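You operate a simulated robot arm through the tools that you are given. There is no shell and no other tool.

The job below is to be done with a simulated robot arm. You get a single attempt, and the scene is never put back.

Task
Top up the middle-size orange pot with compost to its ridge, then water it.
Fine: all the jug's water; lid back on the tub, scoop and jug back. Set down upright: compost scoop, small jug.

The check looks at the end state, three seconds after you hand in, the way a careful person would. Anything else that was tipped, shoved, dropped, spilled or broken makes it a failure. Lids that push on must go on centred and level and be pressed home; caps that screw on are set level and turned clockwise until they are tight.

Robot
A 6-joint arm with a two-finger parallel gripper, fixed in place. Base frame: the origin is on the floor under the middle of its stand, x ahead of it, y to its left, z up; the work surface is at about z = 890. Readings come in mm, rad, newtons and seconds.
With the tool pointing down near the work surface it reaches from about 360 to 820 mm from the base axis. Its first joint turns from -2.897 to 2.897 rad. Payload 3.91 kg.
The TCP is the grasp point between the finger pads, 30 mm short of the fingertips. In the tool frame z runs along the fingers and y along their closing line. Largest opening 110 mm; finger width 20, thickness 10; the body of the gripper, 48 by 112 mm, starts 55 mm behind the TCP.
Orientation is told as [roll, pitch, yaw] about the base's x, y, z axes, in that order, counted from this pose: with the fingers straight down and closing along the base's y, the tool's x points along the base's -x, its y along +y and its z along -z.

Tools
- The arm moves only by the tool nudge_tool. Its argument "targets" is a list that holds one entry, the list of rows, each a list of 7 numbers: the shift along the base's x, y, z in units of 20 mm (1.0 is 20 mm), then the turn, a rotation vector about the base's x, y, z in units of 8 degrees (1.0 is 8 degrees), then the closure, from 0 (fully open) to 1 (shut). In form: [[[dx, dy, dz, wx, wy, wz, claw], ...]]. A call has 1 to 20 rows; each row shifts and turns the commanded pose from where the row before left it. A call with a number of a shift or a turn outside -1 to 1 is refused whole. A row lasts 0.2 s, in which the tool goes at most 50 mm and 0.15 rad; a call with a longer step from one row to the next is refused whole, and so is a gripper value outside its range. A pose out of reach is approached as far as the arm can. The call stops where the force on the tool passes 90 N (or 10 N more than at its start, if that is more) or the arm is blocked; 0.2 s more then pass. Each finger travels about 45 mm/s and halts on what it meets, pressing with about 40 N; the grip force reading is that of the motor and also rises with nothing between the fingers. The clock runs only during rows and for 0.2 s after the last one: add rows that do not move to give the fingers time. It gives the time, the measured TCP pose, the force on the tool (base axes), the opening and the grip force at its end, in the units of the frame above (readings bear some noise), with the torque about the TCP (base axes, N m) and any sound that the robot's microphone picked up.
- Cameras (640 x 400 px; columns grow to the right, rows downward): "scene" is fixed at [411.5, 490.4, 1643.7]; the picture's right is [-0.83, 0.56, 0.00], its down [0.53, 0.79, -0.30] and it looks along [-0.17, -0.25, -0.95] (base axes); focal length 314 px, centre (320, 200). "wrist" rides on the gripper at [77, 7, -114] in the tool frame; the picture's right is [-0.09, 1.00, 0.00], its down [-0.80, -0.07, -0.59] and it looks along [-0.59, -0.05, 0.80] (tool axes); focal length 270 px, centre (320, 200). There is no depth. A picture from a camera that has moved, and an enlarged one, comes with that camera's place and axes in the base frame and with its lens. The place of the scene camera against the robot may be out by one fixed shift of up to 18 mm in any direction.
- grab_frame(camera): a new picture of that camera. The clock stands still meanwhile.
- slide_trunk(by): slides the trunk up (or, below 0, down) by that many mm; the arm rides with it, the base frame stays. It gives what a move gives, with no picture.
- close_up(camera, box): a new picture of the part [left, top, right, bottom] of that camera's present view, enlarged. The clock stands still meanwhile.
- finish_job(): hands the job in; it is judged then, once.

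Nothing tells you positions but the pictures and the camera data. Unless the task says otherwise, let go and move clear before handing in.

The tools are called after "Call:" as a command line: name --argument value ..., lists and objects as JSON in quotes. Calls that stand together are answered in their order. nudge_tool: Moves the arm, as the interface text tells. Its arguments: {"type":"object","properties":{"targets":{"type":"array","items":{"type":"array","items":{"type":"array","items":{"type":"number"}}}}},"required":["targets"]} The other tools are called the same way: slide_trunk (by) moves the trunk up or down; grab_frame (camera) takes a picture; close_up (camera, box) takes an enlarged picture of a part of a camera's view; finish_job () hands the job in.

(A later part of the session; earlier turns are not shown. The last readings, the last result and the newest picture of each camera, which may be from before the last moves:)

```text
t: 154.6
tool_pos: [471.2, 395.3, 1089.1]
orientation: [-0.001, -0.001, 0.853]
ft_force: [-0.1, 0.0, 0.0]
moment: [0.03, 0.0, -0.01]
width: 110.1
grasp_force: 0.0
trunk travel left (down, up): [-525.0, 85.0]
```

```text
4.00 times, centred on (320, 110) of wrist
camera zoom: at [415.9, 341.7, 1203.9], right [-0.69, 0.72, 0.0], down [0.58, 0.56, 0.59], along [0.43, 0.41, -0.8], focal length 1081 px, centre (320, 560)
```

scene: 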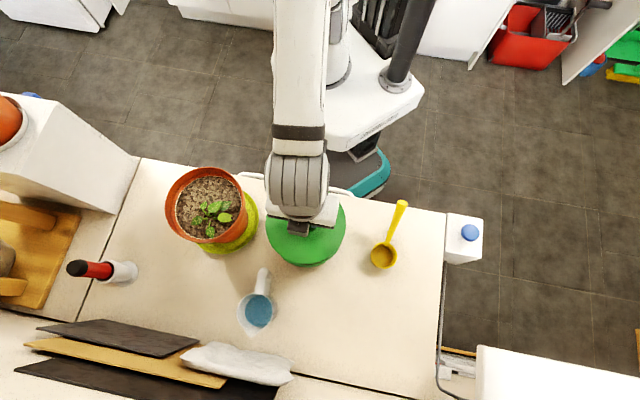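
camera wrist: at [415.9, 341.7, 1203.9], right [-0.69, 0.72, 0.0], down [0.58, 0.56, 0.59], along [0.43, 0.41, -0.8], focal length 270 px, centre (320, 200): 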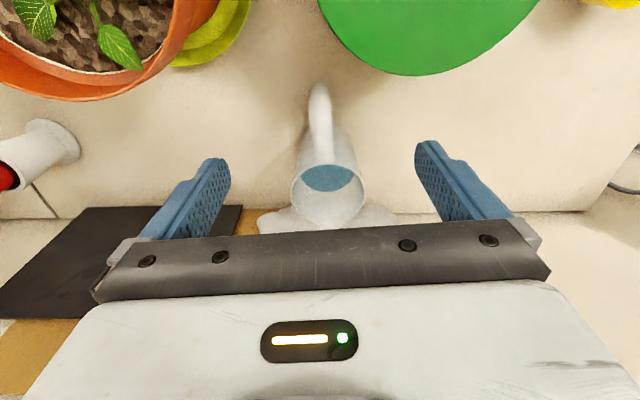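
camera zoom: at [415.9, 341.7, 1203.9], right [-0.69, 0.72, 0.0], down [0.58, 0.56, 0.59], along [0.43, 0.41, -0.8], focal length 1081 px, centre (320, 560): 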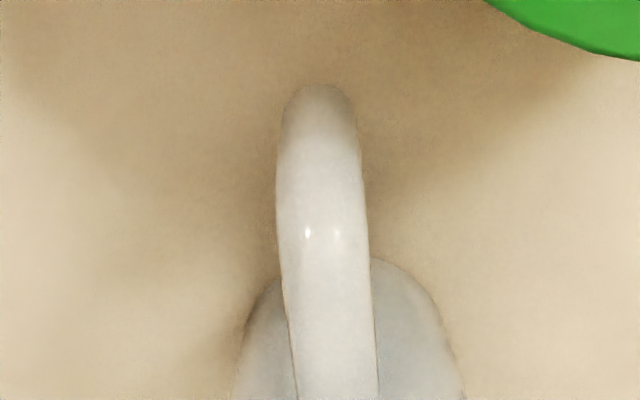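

The handle is centred between the fingers. I'll lower straight down around it.

Call:
nudge_tool --targets '[[[-0.05, -0.055, -0.8, 0, 0, 0, 0], [0, 0, -0.9, 0, 0, 0, 0], [0, 0, -0.9, 0, 0, 0, 0], [0, 0, -0.9, 0, 0, 0, 0], [0, 0, -0.9, 0, 0, 0, 0], [0, 0, -0.9, 0, 0, 0, 0], [0, 0, -0.9, 0, 0, 0, 0], [0, 0, -0.8, 0, 0, 0, 0], [0, 0, 0, 0, 0, 0, 0]]]'

Call:
grab_frame --camera "wrist"

Call:
close_up --camera "scene" --box '[200, 220, 360, 340]'

```text
t: 156.6
tool_pos: [471.7, 394.1, 949.6]
orientation: [-0.002, -0.002, 0.854]
ft_force: [0.7, -0.4, 0.6]
moment: [0.02, 0.01, 0.02]
width: 110.2
grasp_force: 0.1
trunk travel left (down, up): [-525.0, 85.0]
```

```text
taken
camera wrist: at [416.0, 340.5, 1063.9], right [-0.69, 0.72, 0.0], down [0.58, 0.56, 0.59], along [0.43, 0.41, -0.8], focal length 270 px, centre (320, 200)
```

wrist: 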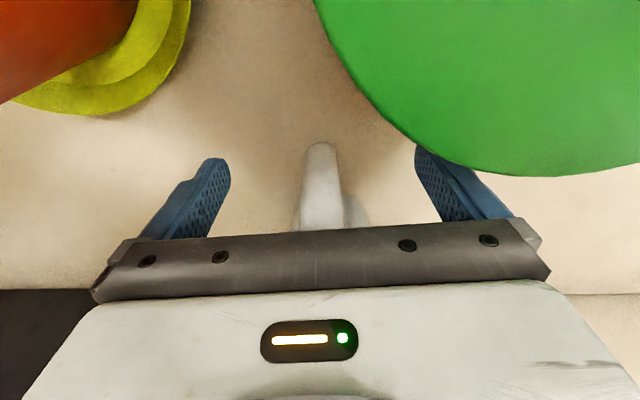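

```text
3.33 times, centred on (280, 280) of scene
camera zoom: at [411.5, 490.4, 1643.7], right [-0.83, 0.56, 0.0], down [0.53, 0.79, -0.3], along [-0.17, -0.25, -0.95], focal length 1045 px, centre (453, -67)
```

zoom: 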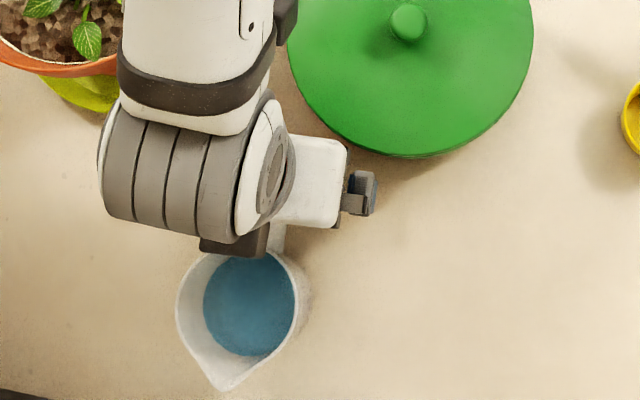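

Call:
nudge_tool --targets '[[[0, 0, -0.25, 0, 0, 0, 0], [0, 0, -0.2, 0, 0, 0, 0], [0, 0, 0, 0, 0, 0, 0]]]'

Call:
nudge_tool --targets '[[[0, 0, 0, 0, 0, 0, 1], [0, 0, 0, 0, 0, 0, 1], [0, 0, 0, 0, 0, 0, 1], [0, 0, 0, 0, 0, 0, 1], [0, 0, 0, 0, 0, 0, 1], [0, 0, 0, 0, 0, 0, 1], [0, 0, 0, 0, 0, 0, 1]]]'

Call:
grab_frame --camera "wrist"

Call:
close_up --camera "scene" --box '[200, 220, 360, 340]'

```text
t: 157.4
tool_pos: [472.3, 393.0, 939.5]
orientation: [-0.001, 0.0, 0.853]
ft_force: [0.1, -0.1, -1.4]
moment: [0.02, 0.01, 0.03]
width: 110.0
grasp_force: 0.0
trunk travel left (down, up): [-525.0, 85.0]
```

```text
t: 159.0
tool_pos: [471.9, 394.3, 940.6]
orientation: [-0.002, 0.0, 0.852]
ft_force: [-1.1, 0.5, -0.1]
moment: [0.07, 0.05, 0.05]
width: 18.5
grasp_force: 39.7
trunk travel left (down, up): [-525.0, 85.0]
```

```text
taken
camera wrist: at [415.6, 340.9, 1055.7], right [-0.69, 0.72, 0.0], down [0.58, 0.56, 0.59], along [0.43, 0.41, -0.8], focal length 270 px, centre (320, 200)
```

wrist: 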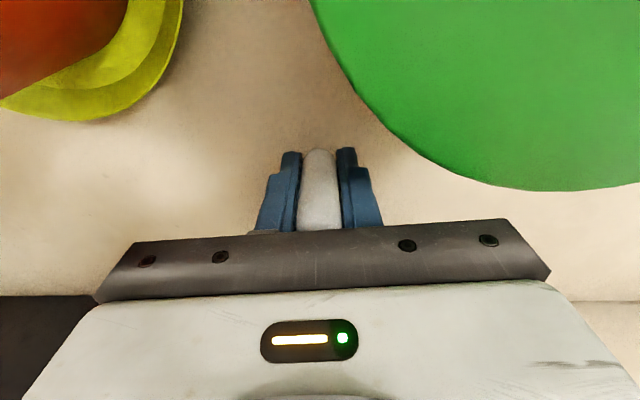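

```text
3.33 times, centred on (280, 280) of scene
camera zoom: at [411.5, 490.4, 1643.7], right [-0.83, 0.56, 0.0], down [0.53, 0.79, -0.3], along [-0.17, -0.25, -0.95], focal length 1045 px, centre (453, -67)
```

zoom: 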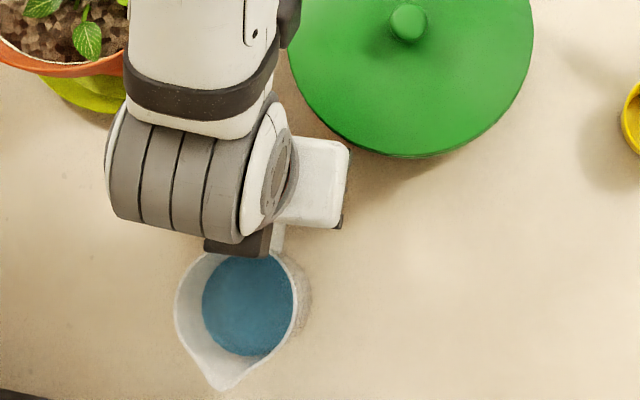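

The handle is gripped at 18.5 mm. I'll note this pose, (472, 394, 940) with yaw 0.853, and lift slowly, watching for any droop.

Call:
nudge_tool --targets '[[[0, 0, 0.1, 0, 0, 0, 1], [0, 0, 0.2, 0, 0, 0, 1], [0, 0, 0.3, 0, 0, 0, 1], [0, 0, 0.4, 0, 0, 0, 1], [0, 0, 0, 0, 0, 0, 1]]]'

Call:
close_up --camera "scene" --box '[200, 220, 360, 340]'

Call:
grab_frame --camera "wrist"

```text
t: 160.2
tool_pos: [473.0, 393.0, 959.4]
orientation: [-0.001, 0.0, 0.855]
ft_force: [-0.4, 0.8, -2.2]
moment: [-0.1, 0.09, 0.02]
width: 18.4
grasp_force: 40.0
trunk travel left (down, up): [-525.0, 85.0]
```

```text
3.33 times, centred on (280, 280) of scene
camera zoom: at [411.5, 490.4, 1643.7], right [-0.83, 0.56, 0.0], down [0.53, 0.79, -0.3], along [-0.17, -0.25, -0.95], focal length 1045 px, centre (453, -67)
```

zoom: 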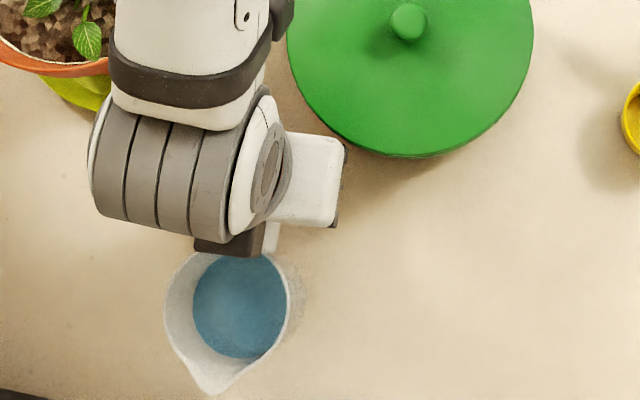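

```text
taken
camera wrist: at [416.2, 340.3, 1075.7], right [-0.69, 0.72, 0.0], down [0.58, 0.56, 0.59], along [0.43, 0.41, -0.8], focal length 270 px, centre (320, 200)
```

wrist: 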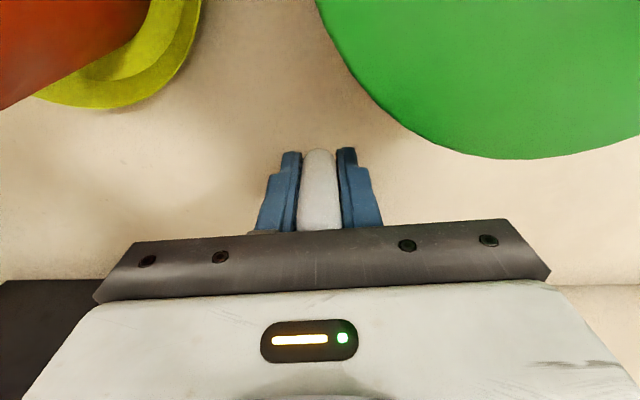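

The jug lifts level with no droop. I'll raise it well above the pot and tub.

Call:
nudge_tool --targets '[[[0, 0, 0.4, 0, 0, 0, 1], [0, 0, 0.7, 0, 0, 0, 1], [0, 0, 0.9, 0, 0, 0, 1], [0, 0, 0.9, 0, 0, 0, 1], [0, 0, 0.9, 0, 0, 0, 1], [0, 0, 0.9, 0, 0, 0, 1], [0, 0, 0.9, 0, 0, 0, 1], [0, 0, 0.9, 0, 0, 0, 1], [0, 0, 0.9, 0, 0, 0, 1], [0, 0, 0.7, 0, 0, 0, 1], [0, 0, 0.4, 0, 0, 0, 1], [0, 0, 0, 0, 0, 0, 1]]]'

Call:
grab_frame --camera "scene"

```text
t: 162.8
tool_pos: [472.4, 395.3, 1127.4]
orientation: [-0.002, 0.001, 0.854]
ft_force: [0.2, 0.5, -3.4]
moment: [-0.12, 0.07, -0.01]
width: 18.5
grasp_force: 39.8
trunk travel left (down, up): [-525.0, 85.0]
```

```text
taken
```

scene: 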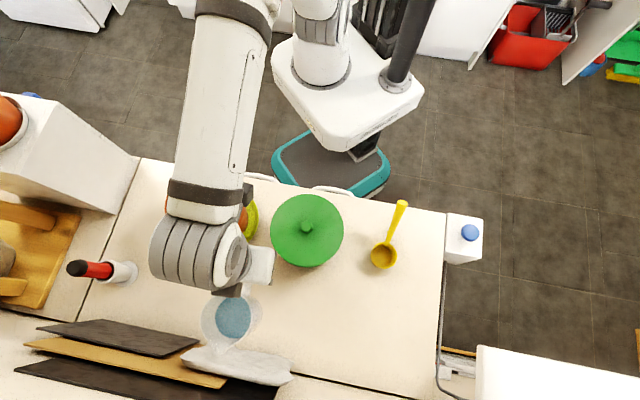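

The jug is level and high. I'll carry it toward the pot's far side while yawing so the spout will face back across the pot.

Call:
nudge_tool --targets '[[[0.186, -0.422, 0, 0, 0, 0.336, 1], [0.186, -0.422, 0, 0, 0, 0.336, 1], [0.372, -0.844, 0, 0, 0, 0.673, 1], [0.372, -0.844, 0, 0, 0, 0.673, 1], [0.372, -0.844, 0, 0, 0, 0.673, 1], [0.372, -0.844, 0, 0, 0, 0.673, 1], [0.372, -0.844, 0, 0, 0, 0.673, 1], [0.372, -0.844, 0, 0, 0, 0.673, 1], [0.186, -0.422, 0, 0, 0, 0.336, 1], [0, 0, 0, 0, 0, 0, 1]]]'

Call:
grab_frame --camera "scene"

Call:
grab_frame --camera "wrist"

```text
t: 165.0
tool_pos: [528.0, 267.7, 1129.0]
orientation: [-0.002, 0.0, 1.559]
ft_force: [-1.2, 0.0, -2.2]
moment: [-0.11, 0.02, 0.0]
width: 18.5
grasp_force: 39.7
trunk travel left (down, up): [-525.0, 85.0]
```

```text
taken
```

scene: 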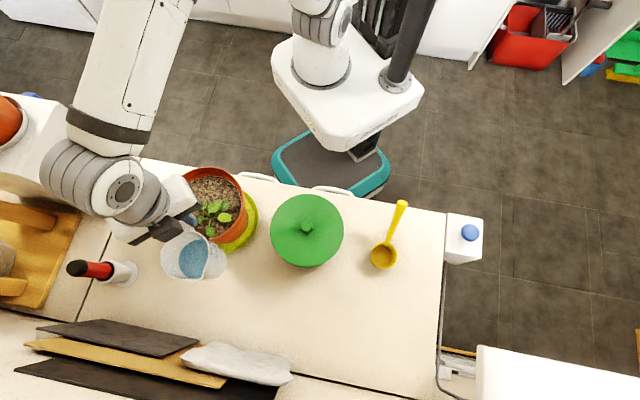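

```text
taken
camera wrist: at [519.7, 190.4, 1243.9], right [-0.99, 0.1, 0.0], down [0.08, 0.8, 0.59], along [0.06, 0.59, -0.8], focal length 270 px, centre (320, 200)
```

wrist: 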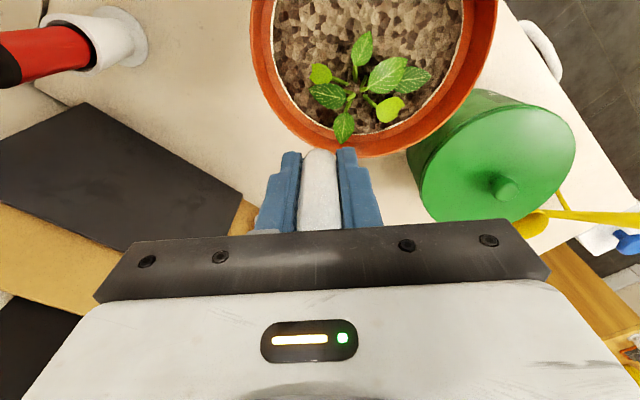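

All is steady. To stay away from the other plant, I'll keep this yaw (spout toward +y) and move the jug to the pot's -y side.

Call:
nudge_tool --targets '[[[-0.093, -0.465, 0, 0, 0, 0, 1], [-0.093, -0.465, 0, 0, 0, 0, 1], [-0.185, -0.93, 0, 0, 0, 0, 1], [-0.185, -0.93, 0, 0, 0, 0, 1], [-0.185, -0.93, 0, 0, 0, 0, 1], [-0.185, -0.93, 0, 0, 0, 0, 1], [-0.185, -0.93, 0, 0, 0, 0, 1], [-0.185, -0.93, 0, 0, 0, 0, 1], [-0.185, -0.93, 0, 0, 0, 0, 1], [-0.185, -0.93, 0, 0, 0, 0, 1], [-0.093, -0.465, 0, 0, 0, 0, 1], [-0.093, -0.465, 0, 0, 0, 0, 1], [0, 0, 0, 0, 0, 0, 1]]]'

Call:
grab_frame --camera "scene"

Call:
grab_frame --camera "wrist"

```text
t: 167.8
tool_pos: [489.4, 79.6, 1128.4]
orientation: [-0.002, 0.001, 1.558]
ft_force: [-1.0, -0.6, -2.6]
moment: [-0.11, 0.03, 0.0]
width: 18.5
grasp_force: 39.7
trunk travel left (down, up): [-525.0, 85.0]
```

```text
taken
```

scene: 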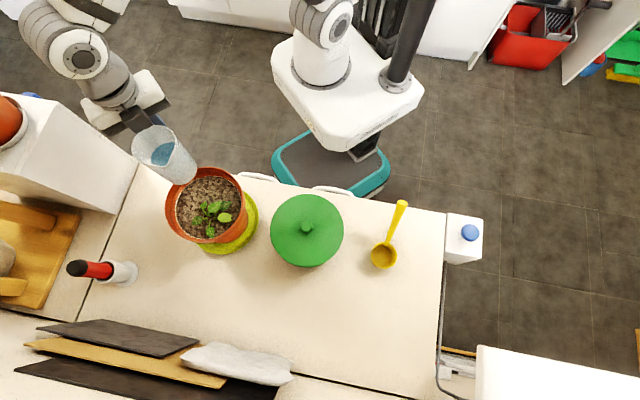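

```text
taken
camera wrist: at [481.4, 3.5, 1244.8], right [-0.99, 0.1, 0.0], down [0.08, 0.8, 0.59], along [0.06, 0.59, -0.8], focal length 270 px, centre (320, 200)
```

wrist: 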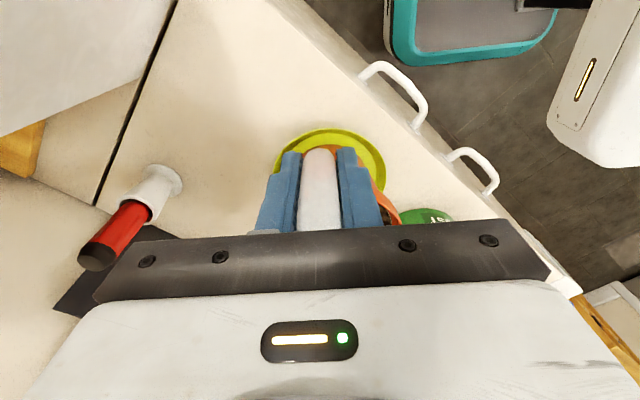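

The jug is beside the pot with its spout reaching over the edge. I'll back off slightly and begin tilting, keeping the jug's lower side clear of the pot rim.

Call:
nudge_tool --targets '[[[0, -0.75, 0, 0, 0, 0, 1], [0, -0.73, 0, 0, 0, 0, 1], [0, -0.135, -0.02, -0.5, 0.0065, 0, 1], [0, -0.135, -0.02, -0.5, 0.0065, 0, 1], [0, -0.048, -0.058, -0.5, 0.0065, 0, 1], [0, -0.048, -0.058, -0.5, 0.0065, 0, 1], [0, 0.012, -0.055, -0.5, 0.0065, 0, 1], [0, 0.012, -0.055, -0.5, 0.0065, 0, 1], [0, 0, 0, 0, 0, 0, 1]]]'

Call:
grab_frame --camera "scene"

Call:
close_up --camera "scene" --box '[110, 110, 270, 210]'

Call:
grab_frame --camera "wrist"

```text
t: 169.8
tool_pos: [490.6, 44.4, 1125.0]
orientation: [-0.004, 0.421, 1.557]
ft_force: [-0.3, -0.7, -2.0]
moment: [-0.1, 0.03, 0.01]
width: 18.5
grasp_force: 40.3
trunk travel left (down, up): [-525.0, 85.0]
```

```text
taken
```

scene: 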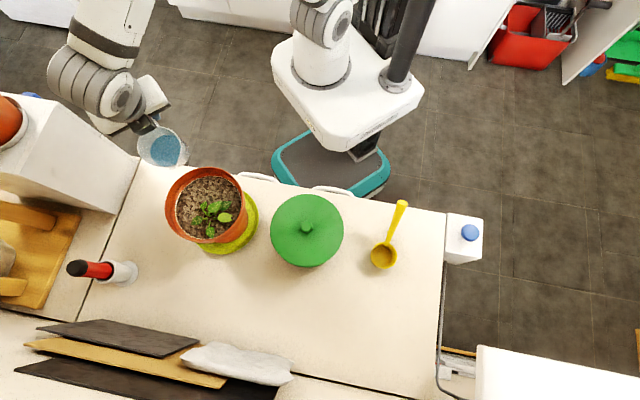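

```text
4.00 times, centred on (190, 160) of scene
camera zoom: at [411.5, 490.4, 1643.7], right [-0.83, 0.56, 0.0], down [0.53, 0.79, -0.3], along [-0.17, -0.25, -0.95], focal length 1254 px, centre (840, 360)
```

zoom: 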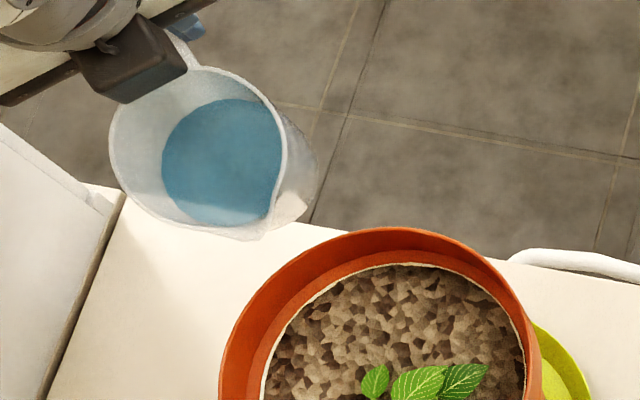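

```text
taken
camera wrist: at [482.9, 21.0, 1261.2], right [-0.99, 0.09, -0.04], down [0.08, 0.97, 0.22], along [0.06, 0.21, -0.98], focal length 270 px, centre (320, 200)
```

wrist: 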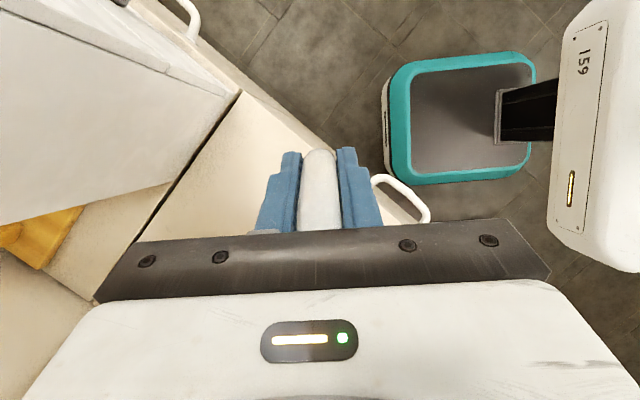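

The spout tip is at about (495, 168), inside the pot's edge, and nothing has spilled. I'll continue tilting slowly until the water starts.

Call:
nudge_tool --targets '[[[0, 0.075, 0.0625, -0.5, 0.0065, 0, 1], [0, 0.075, 0.0625, -0.5, 0.0065, 0, 1], [0, 0.135, 0.0475, -0.5, 0.0065, 0, 1], [0, 0.135, 0.0475, -0.5, 0.0065, 0, 1]]]'

Call:
close_up --camera "scene" --box '[110, 130, 270, 230]'

```text
t: 170.8
tool_pos: [490.3, 52.2, 1127.7]
orientation: [-0.002, 0.699, 1.556]
ft_force: [-0.6, 0.2, -2.4]
moment: [-0.08, 0.0, 0.0]
width: 18.6
grasp_force: 39.9
trunk travel left (down, up): [-525.0, 85.0]
```

```text
4.00 times, centred on (190, 180) of scene
camera zoom: at [411.5, 490.4, 1643.7], right [-0.83, 0.56, 0.0], down [0.53, 0.79, -0.3], along [-0.17, -0.25, -0.95], focal length 1254 px, centre (840, 280)
```

zoom: 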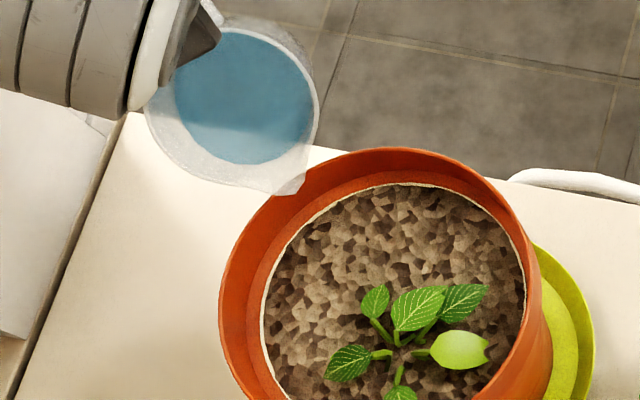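

Call:
nudge_tool --targets '[[[0, 0.39, 0.35, -0.5, 0.0065, 0, 1], [0, 0.39, 0.35, -0.25, 0.003, 0, 1]]]'

Call:
close_up --camera "scene" --box '[110, 130, 270, 230]'

```text
t: 171.4
tool_pos: [490.5, 69.9, 1142.1]
orientation: [-0.001, 0.806, 1.558]
ft_force: [-0.1, 0.8, -2.7]
moment: [-0.08, 0.02, -0.03]
width: 18.5
grasp_force: 40.2
trunk travel left (down, up): [-525.0, 85.0]
```

```text
4.00 times, centred on (190, 180) of scene
camera zoom: at [411.5, 490.4, 1643.7], right [-0.83, 0.56, 0.0], down [0.53, 0.79, -0.3], along [-0.17, -0.25, -0.95], focal length 1254 px, centre (840, 280)
```

zoom: 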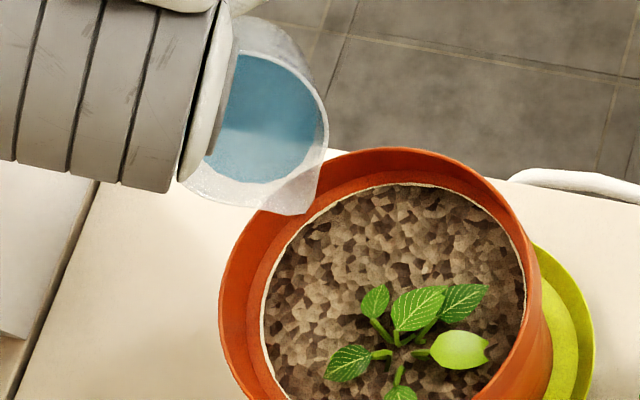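

Call:
nudge_tool --targets '[[[0, 0.13, 0.18, -0.25, 0.003, 0, 1], [0, 0.13, 0.18, -0.25, 0.003, 0, 1], [0, 0.13, 0.18, -0.25, 0.003, 0, 1]]]'

Call:
close_up --camera "scene" --box '[110, 130, 270, 230]'

```text
t: 172.2
tool_pos: [490.9, 77.4, 1153.0]
orientation: [-0.004, 0.91, 1.556]
ft_force: [0.4, 0.6, -2.8]
moment: [-0.06, 0.01, 0.01]
width: 18.6
grasp_force: 40.4
trunk travel left (down, up): [-525.0, 85.0]
```

```text
4.00 times, centred on (190, 180) of scene
camera zoom: at [411.5, 490.4, 1643.7], right [-0.83, 0.56, 0.0], down [0.53, 0.79, -0.3], along [-0.17, -0.25, -0.95], focal length 1254 px, centre (840, 280)
```

zoom: 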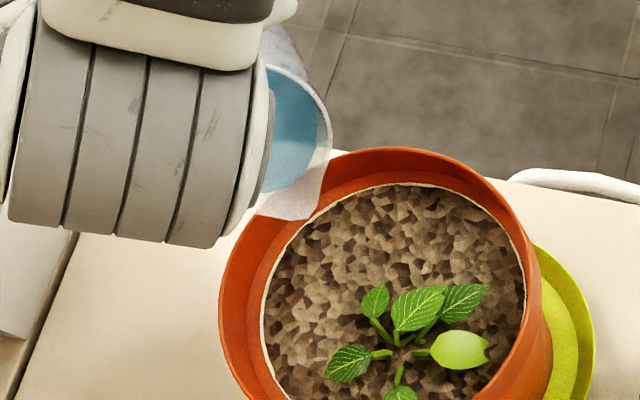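

Call:
nudge_tool --targets '[[[0, 0.14, 0.16, -0.25, 0.003, 0, 1], [0, 0.14, 0.16, -0.25, 0.003, 0, 1], [0, 0.14, 0.16, -0.25, 0.003, 0, 1]]]'

Call:
close_up --camera "scene" --box '[110, 130, 270, 230]'

Call:
grab_frame --camera "wrist"

```text
t: 173.0
tool_pos: [491.3, 85.8, 1162.7]
orientation: [-0.003, 1.014, 1.557]
ft_force: [0.5, -0.7, -2.8]
moment: [-0.04, -0.03, 0.03]
width: 18.5
grasp_force: 39.5
trunk travel left (down, up): [-525.0, 85.0]
```

```text
4.00 times, centred on (190, 180) of scene
camera zoom: at [411.5, 490.4, 1643.7], right [-0.83, 0.56, 0.0], down [0.53, 0.79, -0.3], along [-0.17, -0.25, -0.95], focal length 1254 px, centre (840, 280)
```

zoom: 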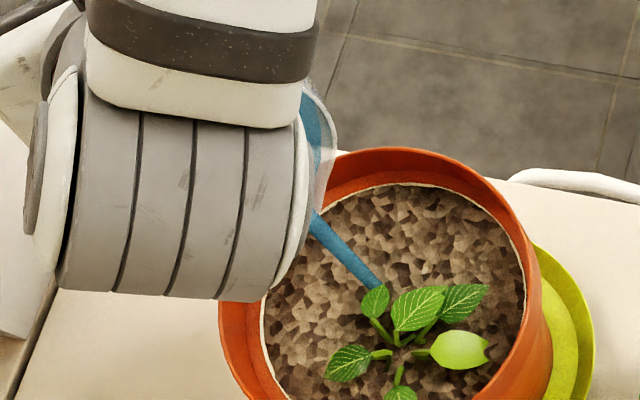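

```text
taken
camera wrist: at [484.4, 142.0, 1289.3], right [-1.0, 0.06, -0.08], down [0.08, 0.93, -0.37], along [0.05, -0.37, -0.93], focal length 270 px, centre (320, 200)
```

wrist: 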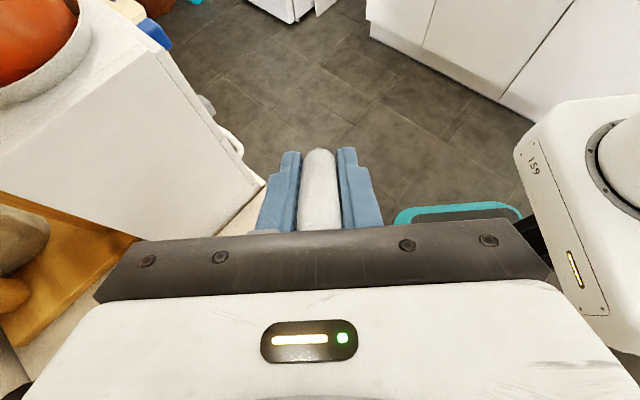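

Water is flowing and landing near the pot's centre. I'll hold here and let it run.

Call:
nudge_tool --targets '[[[0, 0, 0, 0, 0, 0, 1], [0, 0, 0, 0, 0, 0, 1], [0, 0, 0, 0, 0, 0, 1], [0, 0, 0, 0, 0, 0, 1], [0, 0, 0, 0, 0, 0, 1]]]'

Call:
close_up --camera "scene" --box '[130, 150, 290, 250]'

```text
t: 174.2
tool_pos: [491.0, 86.4, 1162.4]
orientation: [-0.004, 1.014, 1.556]
ft_force: [0.0, -0.2, -2.4]
moment: [-0.09, 0.0, 0.04]
width: 18.5
grasp_force: 40.5
trunk travel left (down, up): [-525.0, 85.0]
```

```text
4.00 times, centred on (210, 200) of scene
camera zoom: at [411.5, 490.4, 1643.7], right [-0.83, 0.56, 0.0], down [0.53, 0.79, -0.3], along [-0.17, -0.25, -0.95], focal length 1254 px, centre (760, 200)
```

zoom: 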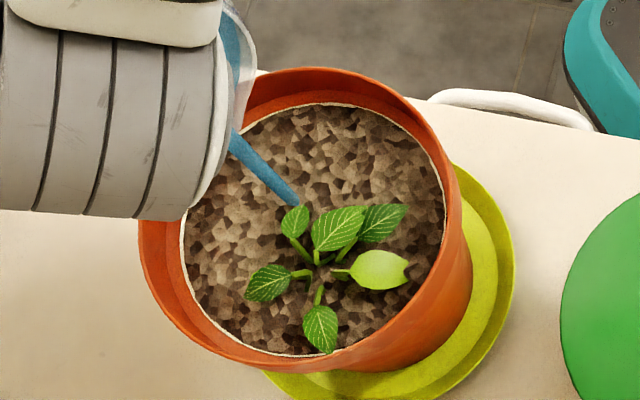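

Call:
nudge_tool --targets '[[[0, 0.15, 0.1, -0.25, 0.003, 0, 1], [0, 0, 0, 0, 0, 0, 1], [0, 0.15, 0.1, -0.25, 0.003, 0, 1], [0, 0, 0, 0, 0, 0, 1], [0, 0.15, 0.1, -0.25, 0.003, 0, 1], [0, 0, 0, 0, 0, 0, 1], [0, 0.15, 0.1, -0.25, 0.003, 0, 1], [0, 0, 0, 0, 0, 0, 1]]]'

Call:
close_up --camera "scene" --box '[130, 150, 290, 250]'

```text
t: 176.0
tool_pos: [489.7, 95.9, 1170.2]
orientation: [-0.005, 1.153, 1.553]
ft_force: [0.1, -0.3, -2.2]
moment: [-0.06, -0.02, 0.01]
width: 18.6
grasp_force: 40.5
trunk travel left (down, up): [-525.0, 85.0]
```

```text
4.00 times, centred on (210, 200) of scene
camera zoom: at [411.5, 490.4, 1643.7], right [-0.83, 0.56, 0.0], down [0.53, 0.79, -0.3], along [-0.17, -0.25, -0.95], focal length 1254 px, centre (760, 200)
```

zoom: 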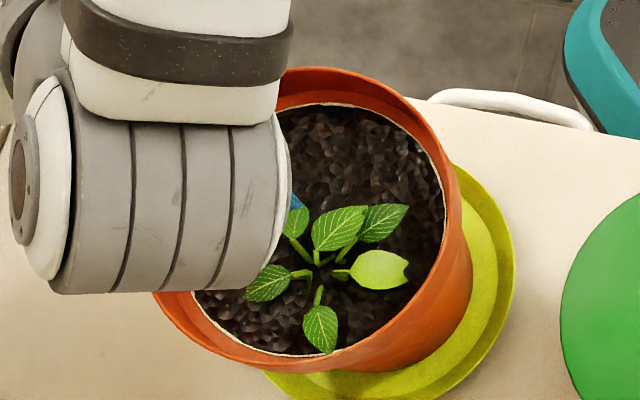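

The soil has turned dark with water. I'll keep pouring slowly to empty the jug.

Call:
nudge_tool --targets '[[[0, 0.19, 0.065, -0.25, 0.003, 0, 1], [0, 0, 0, 0, 0, 0, 1], [0, 0.19, 0.065, -0.25, 0.003, 0, 1], [0, 0, 0, 0, 0, 0, 1], [0, 0.19, 0.065, -0.25, 0.003, 0, 1], [0, 0, 0, 0, 0, 0, 1], [0, 0.19, 0.065, -0.25, 0.003, 0, 1], [0, 0, 0, 0, 0, 0, 1]]]'

Call:
close_up --camera "scene" --box '[130, 150, 290, 250]'

Call:
grab_frame --camera "scene"

```text
t: 177.8
tool_pos: [490.4, 112.1, 1175.5]
orientation: [-0.009, 1.292, 1.551]
ft_force: [0.1, -0.8, -1.7]
moment: [-0.01, 0.01, 0.01]
width: 18.7
grasp_force: 39.9
trunk travel left (down, up): [-525.0, 85.0]
```

```text
4.00 times, centred on (210, 200) of scene
camera zoom: at [411.5, 490.4, 1643.7], right [-0.83, 0.56, 0.0], down [0.53, 0.79, -0.3], along [-0.17, -0.25, -0.95], focal length 1254 px, centre (760, 200)
```

zoom: 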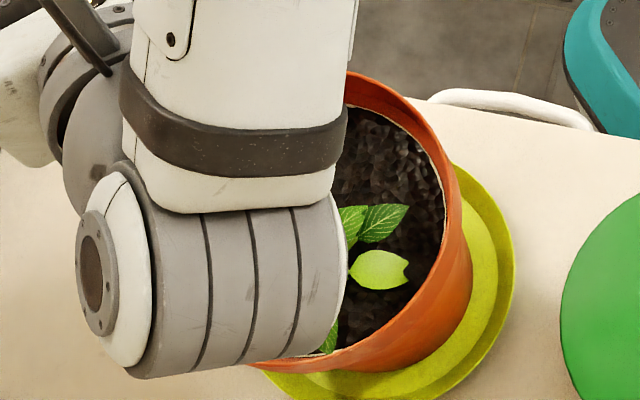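

```text
taken
```

scene: 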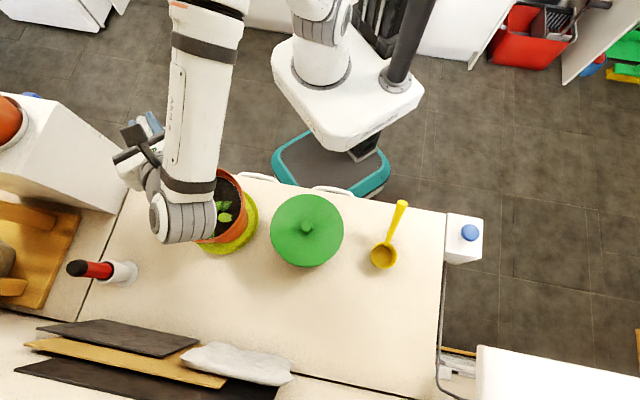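

Call:
nudge_tool --targets '[[[0, 0.205, 0.085, -0.25, 0.003, 0, 1], [0, 0, 0, 0, 0, 0, 1], [0, 0.205, 0.085, -0.25, 0.003, 0, 1], [0, 0, 0, 0, 0, 0, 1], [0, 0.205, 0.085, -0.25, 0.003, 0, 1], [0, 0, 0, 0, 0, 0, 1], [0, 0.205, 0.085, -0.25, 0.003, 0, 1], [0, 0, 0, 0, 0, 0, 1]]]'

Call:
nudge_tool --targets '[[[0, 0.23, 0.0625, -0.25, 0.003, 0, 1], [0, 0, 0, 0, 0, 0, 1], [0, 0.23, 0.0625, -0.25, 0.003, 0, 1], [0, 0, 0, 0, 0, 0, 1], [0, 0.23, 0.0625, -0.25, 0.003, 0, 1], [0, 0, 0, 0, 0, 0, 1], [0, 0.23, 0.0625, -0.25, 0.003, 0, 1], [0, 0, 0, 0, 0, 0, 1]]]'

Call:
grab_frame --camera "scene"

Call:
grab_frame --camera "wrist"

```text
t: 179.6
tool_pos: [491.9, 128.3, 1183.4]
orientation: [-0.019, 1.431, 1.542]
ft_force: [0.2, 1.1, -1.4]
moment: [-0.01, 0.02, 0.01]
width: 18.6
grasp_force: 40.1
trunk travel left (down, up): [-525.0, 85.0]
```

```text
t: 181.4
tool_pos: [491.9, 124.4, 1171.5]
orientation: [-0.533, 1.566, 1.031]
ft_force: [-0.3, -0.1, -1.2]
moment: [0.0, -0.04, 0.0]
width: 18.6
grasp_force: 39.5
out of reach, approached as far as the arm can: row 5, 7
trunk travel left (down, up): [-525.0, 85.0]
```

```text
taken
```

scene: 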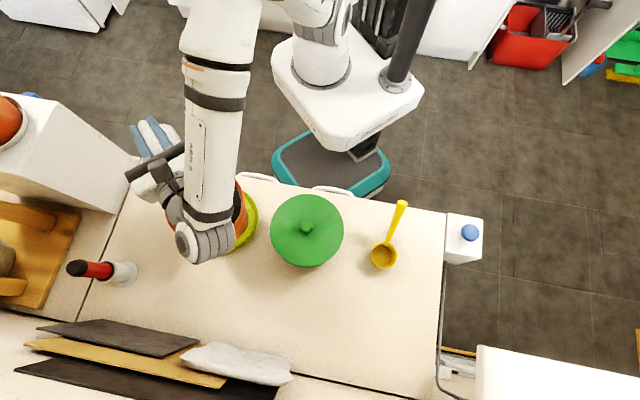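

```text
taken
camera wrist: at [485.2, 238.7, 1249.9], right [-1.0, 0.0, -0.09], down [0.08, 0.6, -0.8], along [0.05, -0.8, -0.6], focal length 270 px, centre (320, 200)
```

wrist: 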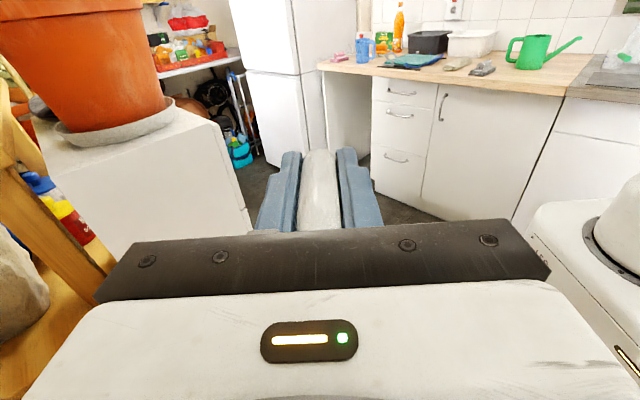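

The arm reached its limit at about 90° tilt, and the jug now weighs only about 1.2 N. I'll hold a moment so it drains, then check.

Call:
nudge_tool --targets '[[[0, 0, 0, 0, 0, 0, 1], [0, 0, 0, 0, 0, 0, 1], [0, 0, 0, 0, 0, 0, 1], [0, 0, 0, 0, 0, 0, 1], [0, 0, 0, 0, 0, 0, 1], [0, 0, 0, 0, 0, 0, 1], [0, 0, 0, 0, 0, 0, 1], [0, 0, 0, 0, 0, 0, 1]]]'

Call:
close_up --camera "scene" --box '[110, 110, 270, 210]'

```text
t: 183.2
tool_pos: [492.4, 123.7, 1171.5]
orientation: [-0.465, 1.567, 1.103]
ft_force: [0.4, -1.0, -0.9]
moment: [-0.02, -0.03, 0.01]
width: 18.8
grasp_force: 39.7
trunk travel left (down, up): [-525.0, 85.0]
```

```text
4.00 times, centred on (190, 160) of scene
camera zoom: at [411.5, 490.4, 1643.7], right [-0.83, 0.56, 0.0], down [0.53, 0.79, -0.3], along [-0.17, -0.25, -0.95], focal length 1254 px, centre (840, 360)
```

zoom: 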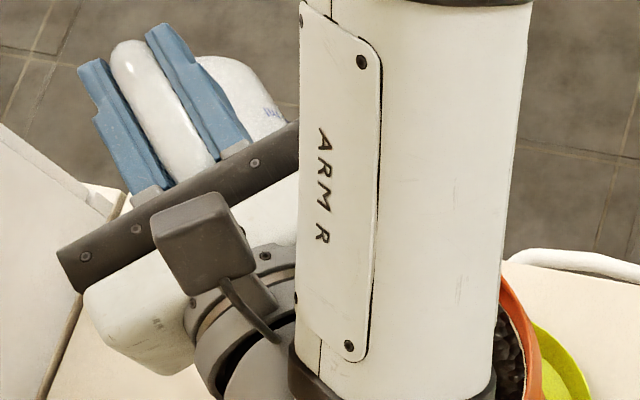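

Call:
nudge_tool --targets '[[[0, -0.45, -0.12, 0.5, -0.0065, 0, 1], [0, -0.45, -0.12, 0.5, -0.0065, 0, 1], [0, -0.41, -0.16, 0.5, -0.0065, 0, 1], [0, -0.41, -0.16, 0.5, -0.0065, 0, 1], [0, -0.8, -0.25, 1, -0.013, 0, 1], [0, -0.5, 0, 1, -0.013, 0, 1], [0, -0.5, 0, 1, -0.013, 0, 1], [0, -0.7, 0, 1, -0.013, 0, 1], [0, -0.5, 0, 1, -0.013, 0, 1], [0, -0.1, 0, 1, -0.013, 0, 1], [0, 0, 0, 1, -0.013, 0, 1], [0, 0, 0, 1, -0.013, 0, 1], [0, 0, 0, 1, -0.013, 0, 1], [0, 0, 0, 0.25, -0.003, 0, 1], [0, 0, 0, 0, 0, 0, 1]]]'

Call:
grab_frame --camera "scene"

Call:
close_up --camera "scene" --box '[110, 110, 270, 210]'

Call:
close_up --camera "scene" --box '[130, 150, 290, 250]'

```text
t: 186.4
tool_pos: [491.1, 29.0, 1155.8]
orientation: [-0.002, 0.0, 1.556]
ft_force: [0.3, 0.8, -1.5]
moment: [-0.06, 0.0, -0.01]
width: 18.8
grasp_force: 40.2
trunk travel left (down, up): [-525.0, 85.0]
```

```text
taken
```

scene: 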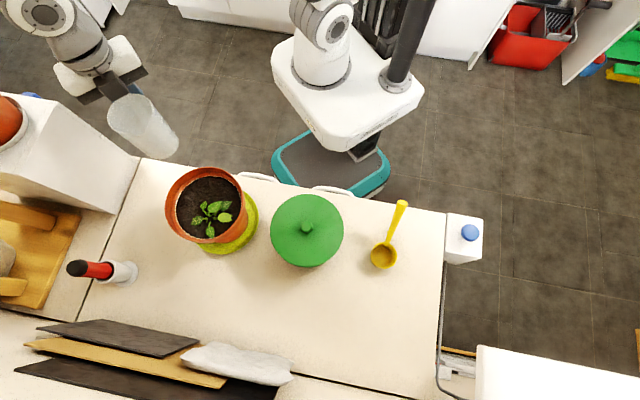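

```text
4.00 times, centred on (190, 160) of scene
camera zoom: at [411.5, 490.4, 1643.7], right [-0.83, 0.56, 0.0], down [0.53, 0.79, -0.3], along [-0.17, -0.25, -0.95], focal length 1254 px, centre (840, 360)
```

zoom: 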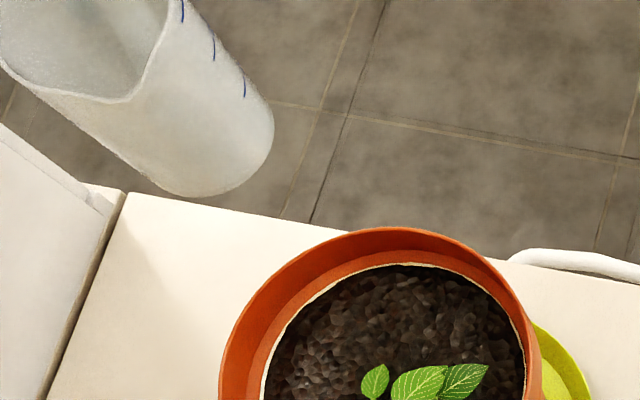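

```text
4.00 times, centred on (210, 200) of scene
camera zoom: at [411.5, 490.4, 1643.7], right [-0.83, 0.56, 0.0], down [0.53, 0.79, -0.3], along [-0.17, -0.25, -0.95], focal length 1254 px, centre (760, 200)
```

zoom: 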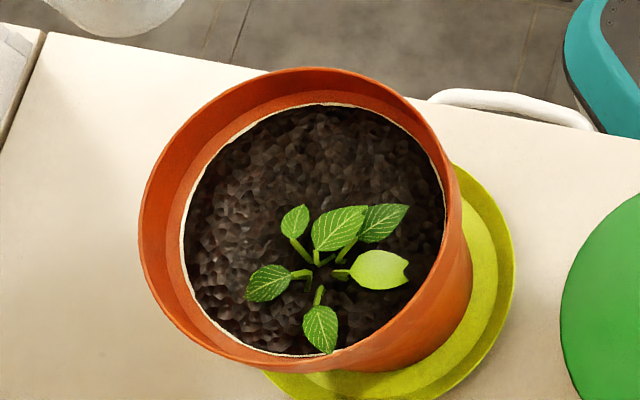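

The soil is evenly dark and wet, there's no spill, and the jug looks empty. I'll check inside it.

Call:
close_up --camera "scene" --box '[90, 80, 190, 160]'

Call:
grab_frame --camera "wrist"

```text
5.00 times, centred on (140, 120) of scene
camera zoom: at [411.5, 490.4, 1643.7], right [-0.83, 0.56, 0.0], down [0.53, 0.79, -0.3], along [-0.17, -0.25, -0.95], focal length 1568 px, centre (1220, 600)
```

zoom: 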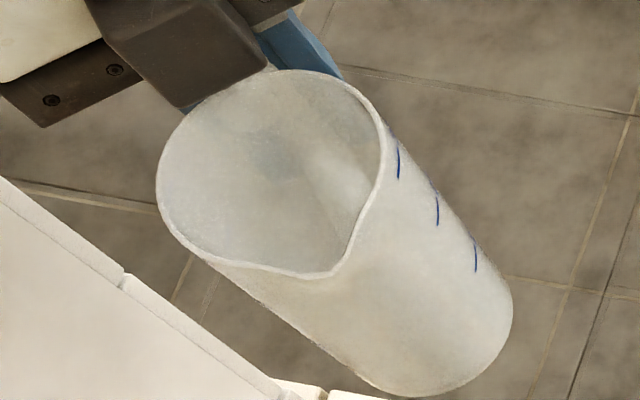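

```text
taken
camera wrist: at [483.3, -48.7, 1270.8], right [-0.99, 0.1, 0.0], down [0.08, 0.8, 0.6], along [0.06, 0.59, -0.8], focal length 270 px, centre (320, 200)
```

wrist: 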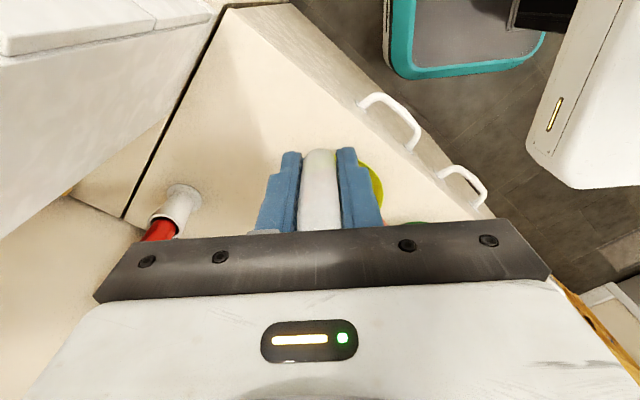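

The jug is empty. I'll carry it back along the same path.

Call:
nudge_tool --targets '[[[0.07, 0.46, 0, 0, 0, 0, 1], [0.142, 0.92, 0, 0, 0, 0, 1], [0.142, 0.92, 0, 0, 0, 0, 1], [0.142, 0.92, 0, 0, 0, 0, 1], [0.142, 0.92, 0, 0, 0, 0, 1], [0.142, 0.92, 0, 0, 0, 0, 1], [0.142, 0.92, 0, 0, 0, 0, 1], [0.142, 0.92, 0, 0, 0, 0, 1], [0.142, 0.92, 0, 0, 0, 0, 1], [0.142, 0.92, 0, 0, 0, 0, 1], [0.142, 0.92, 0, 0, 0, 0, 1], [0.142, 0.92, 0, 0, 0, 0, 1], [0.142, 0.92, 0, 0, 0, 0, 1], [0.07, 0.46, 0, 0, 0, 0, 1], [0, 0, 0, 0, 0, 0, 1]]]'

Call:
nudge_tool --targets '[[[-0.186, 0.422, 0, 0, 0, -0.336, 1], [-0.372, 0.844, 0, 0, 0, -0.673, 1], [-0.372, 0.844, 0, 0, 0, -0.673, 1], [-0.372, 0.844, 0, 0, 0, -0.673, 1], [-0.372, 0.844, 0, 0, 0, -0.673, 1], [-0.372, 0.844, 0, 0, 0, -0.673, 1], [-0.372, 0.844, 0, 0, 0, -0.673, 1], [-0.186, 0.422, 0, 0, 0, -0.336, 1], [-0.186, 0.422, 0, 0, 0, -0.336, 1], [0, 0, 0, 0, 0, 0, 1]]]'

Call:
grab_frame --camera "scene"

```text
t: 189.6
tool_pos: [528.4, 266.4, 1153.3]
orientation: [-0.002, 0.002, 1.556]
ft_force: [-0.2, 0.8, -1.3]
moment: [-0.05, 0.01, 0.02]
width: 18.6
grasp_force: 40.4
trunk travel left (down, up): [-525.0, 85.0]
```

```text
t: 191.8
tool_pos: [472.1, 393.6, 1154.6]
orientation: [0.0, 0.001, 0.852]
ft_force: [-0.1, 0.2, -0.6]
moment: [-0.05, 0.05, 0.01]
width: 18.5
grasp_force: 39.7
trunk travel left (down, up): [-525.0, 85.0]
```

```text
taken
```

scene: 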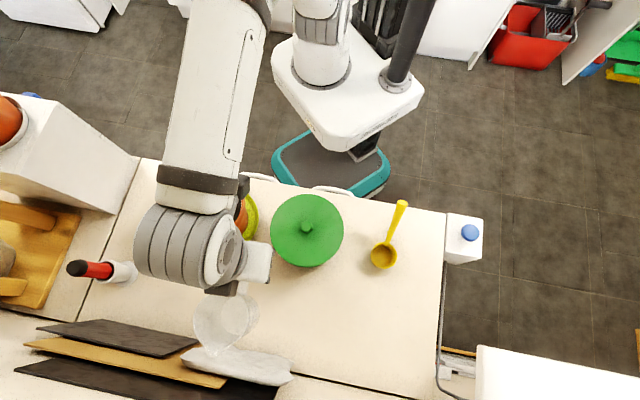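

I'm back above the jug's original spot, so I'll lower it.

Call:
nudge_tool --targets '[[[0, 0, -0.6, 0, 0, 0, 1], [0, 0, -1, 0, 0, 0, 1], [0, 0, -1, 0, 0, 0, 1], [0, 0, -1, 0, 0, 0, 1], [0, 0, -1, 0, 0, 0, 1], [0, 0, -1, 0, 0, 0, 1], [0, 0, -1, 0, 0, 0, 1], [0, 0, -1, 0, 0, 0, 1], [0, 0, -1, 0, 0, 0, 1], [0, 0, -0.8, 0, 0, 0, 1], [0, 0, -0.6, 0, 0, 0, 1], [0, 0, -0.2, 0, 0, 0, 1], [0, 0, 0, 0, 0, 0, 1]]]'

Call:
close_up --camera "scene" --box '[180, 240, 340, 340]'

```text
t: 194.6
tool_pos: [473.3, 393.6, 953.3]
orientation: [-0.002, 0.001, 0.851]
ft_force: [0.2, -0.1, -0.1]
moment: [-0.02, 0.04, -0.02]
width: 18.4
grasp_force: 39.7
trunk travel left (down, up): [-525.0, 85.0]
```

```text
4.00 times, centred on (260, 290) of scene
camera zoom: at [411.5, 490.4, 1643.7], right [-0.83, 0.56, 0.0], down [0.53, 0.79, -0.3], along [-0.17, -0.25, -0.95], focal length 1254 px, centre (560, -160)
```

zoom: 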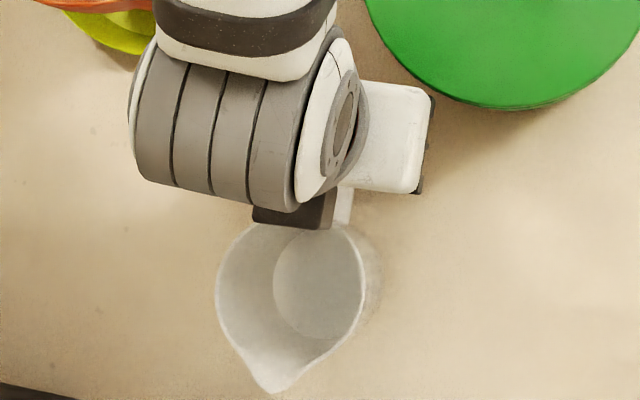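

Call:
nudge_tool --targets '[[[0, 0, -0.2, 0, 0, 0, 1], [0, 0, -0.15, 0, 0, 0, 1], [0, 0, -0.1, 0, 0, 0, 1], [0, 0, 0, 0, 0, 0, 1]]]'

Call:
nudge_tool --targets '[[[0, 0, -0.08, 0, 0, 0, 1], [0, 0, 0, 0, 0, 0, 1]]]'

```text
t: 195.6
tool_pos: [470.9, 394.5, 942.4]
orientation: [-0.002, 0.0, 0.852]
ft_force: [-0.2, -0.2, -0.9]
moment: [-0.07, 0.05, 0.0]
width: 18.6
grasp_force: 40.0
trunk travel left (down, up): [-525.0, 85.0]
```

```text
t: 196.2
tool_pos: [472.1, 394.6, 940.4]
orientation: [-0.002, -0.001, 0.85]
ft_force: [1.0, -1.8, 5.1]
moment: [0.2, -0.13, -0.07]
width: 18.6
grasp_force: 40.0
trunk travel left (down, up): [-525.0, 85.0]
```

The jug is down at its original height. I'll open the fingers and lift straight away.

Call:
nudge_tool --targets '[[[0, 0, 0, 0, 0, 0, 0.7], [0, 0, 0, 0, 0, 0, 0.6], [0, 0, 0, 0, 0, 0, 0.3], [0, 0, 0, 0, 0, 0, 0.2], [0, 0, 0, 0, 0, 0, 0.2], [0, 0, 0.3, 0, 0, 0, 0.2], [0, 0, 0.7, 0, 0, 0, 0.2], [0, 0, 1, 0, 0, 0, 0.2], [0, 0, 1, 0, 0, 0, 0.2], [0, 0, 1, 0, 0, 0, 0.2], [0, 0, 1, 0, 0, 0, 0.2], [0, 0, 1, 0, 0, 0, 0.2], [0, 0, 1, 0, 0, 0, 0.2], [0, 0, 1, 0, 0, 0, 0.2], [0, 0, 1, 0, 0, 0, 0.2], [0, 0, 0, 0, 0, 0, 0.2]]]'

Call:
grab_frame --camera "wrist"

Call:
grab_frame --camera "scene"

```text
t: 199.6
tool_pos: [471.4, 393.2, 1120.1]
orientation: [-0.003, 0.0, 0.851]
ft_force: [0.3, -0.8, 0.0]
moment: [-0.01, -0.01, 0.0]
width: 87.9
grasp_force: 0.0
trunk travel left (down, up): [-525.0, 85.0]
```

```text
taken
camera wrist: at [415.1, 341.3, 1236.0], right [-0.69, 0.72, 0.0], down [0.58, 0.56, 0.59], along [0.43, 0.41, -0.8], focal length 270 px, centre (320, 200)
```

wrist: 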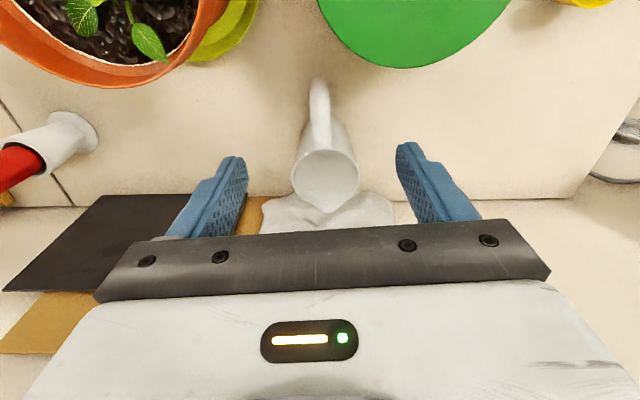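

```text
taken
```

scene: 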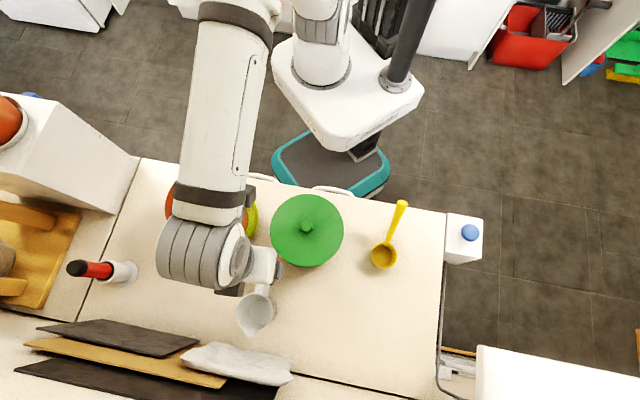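

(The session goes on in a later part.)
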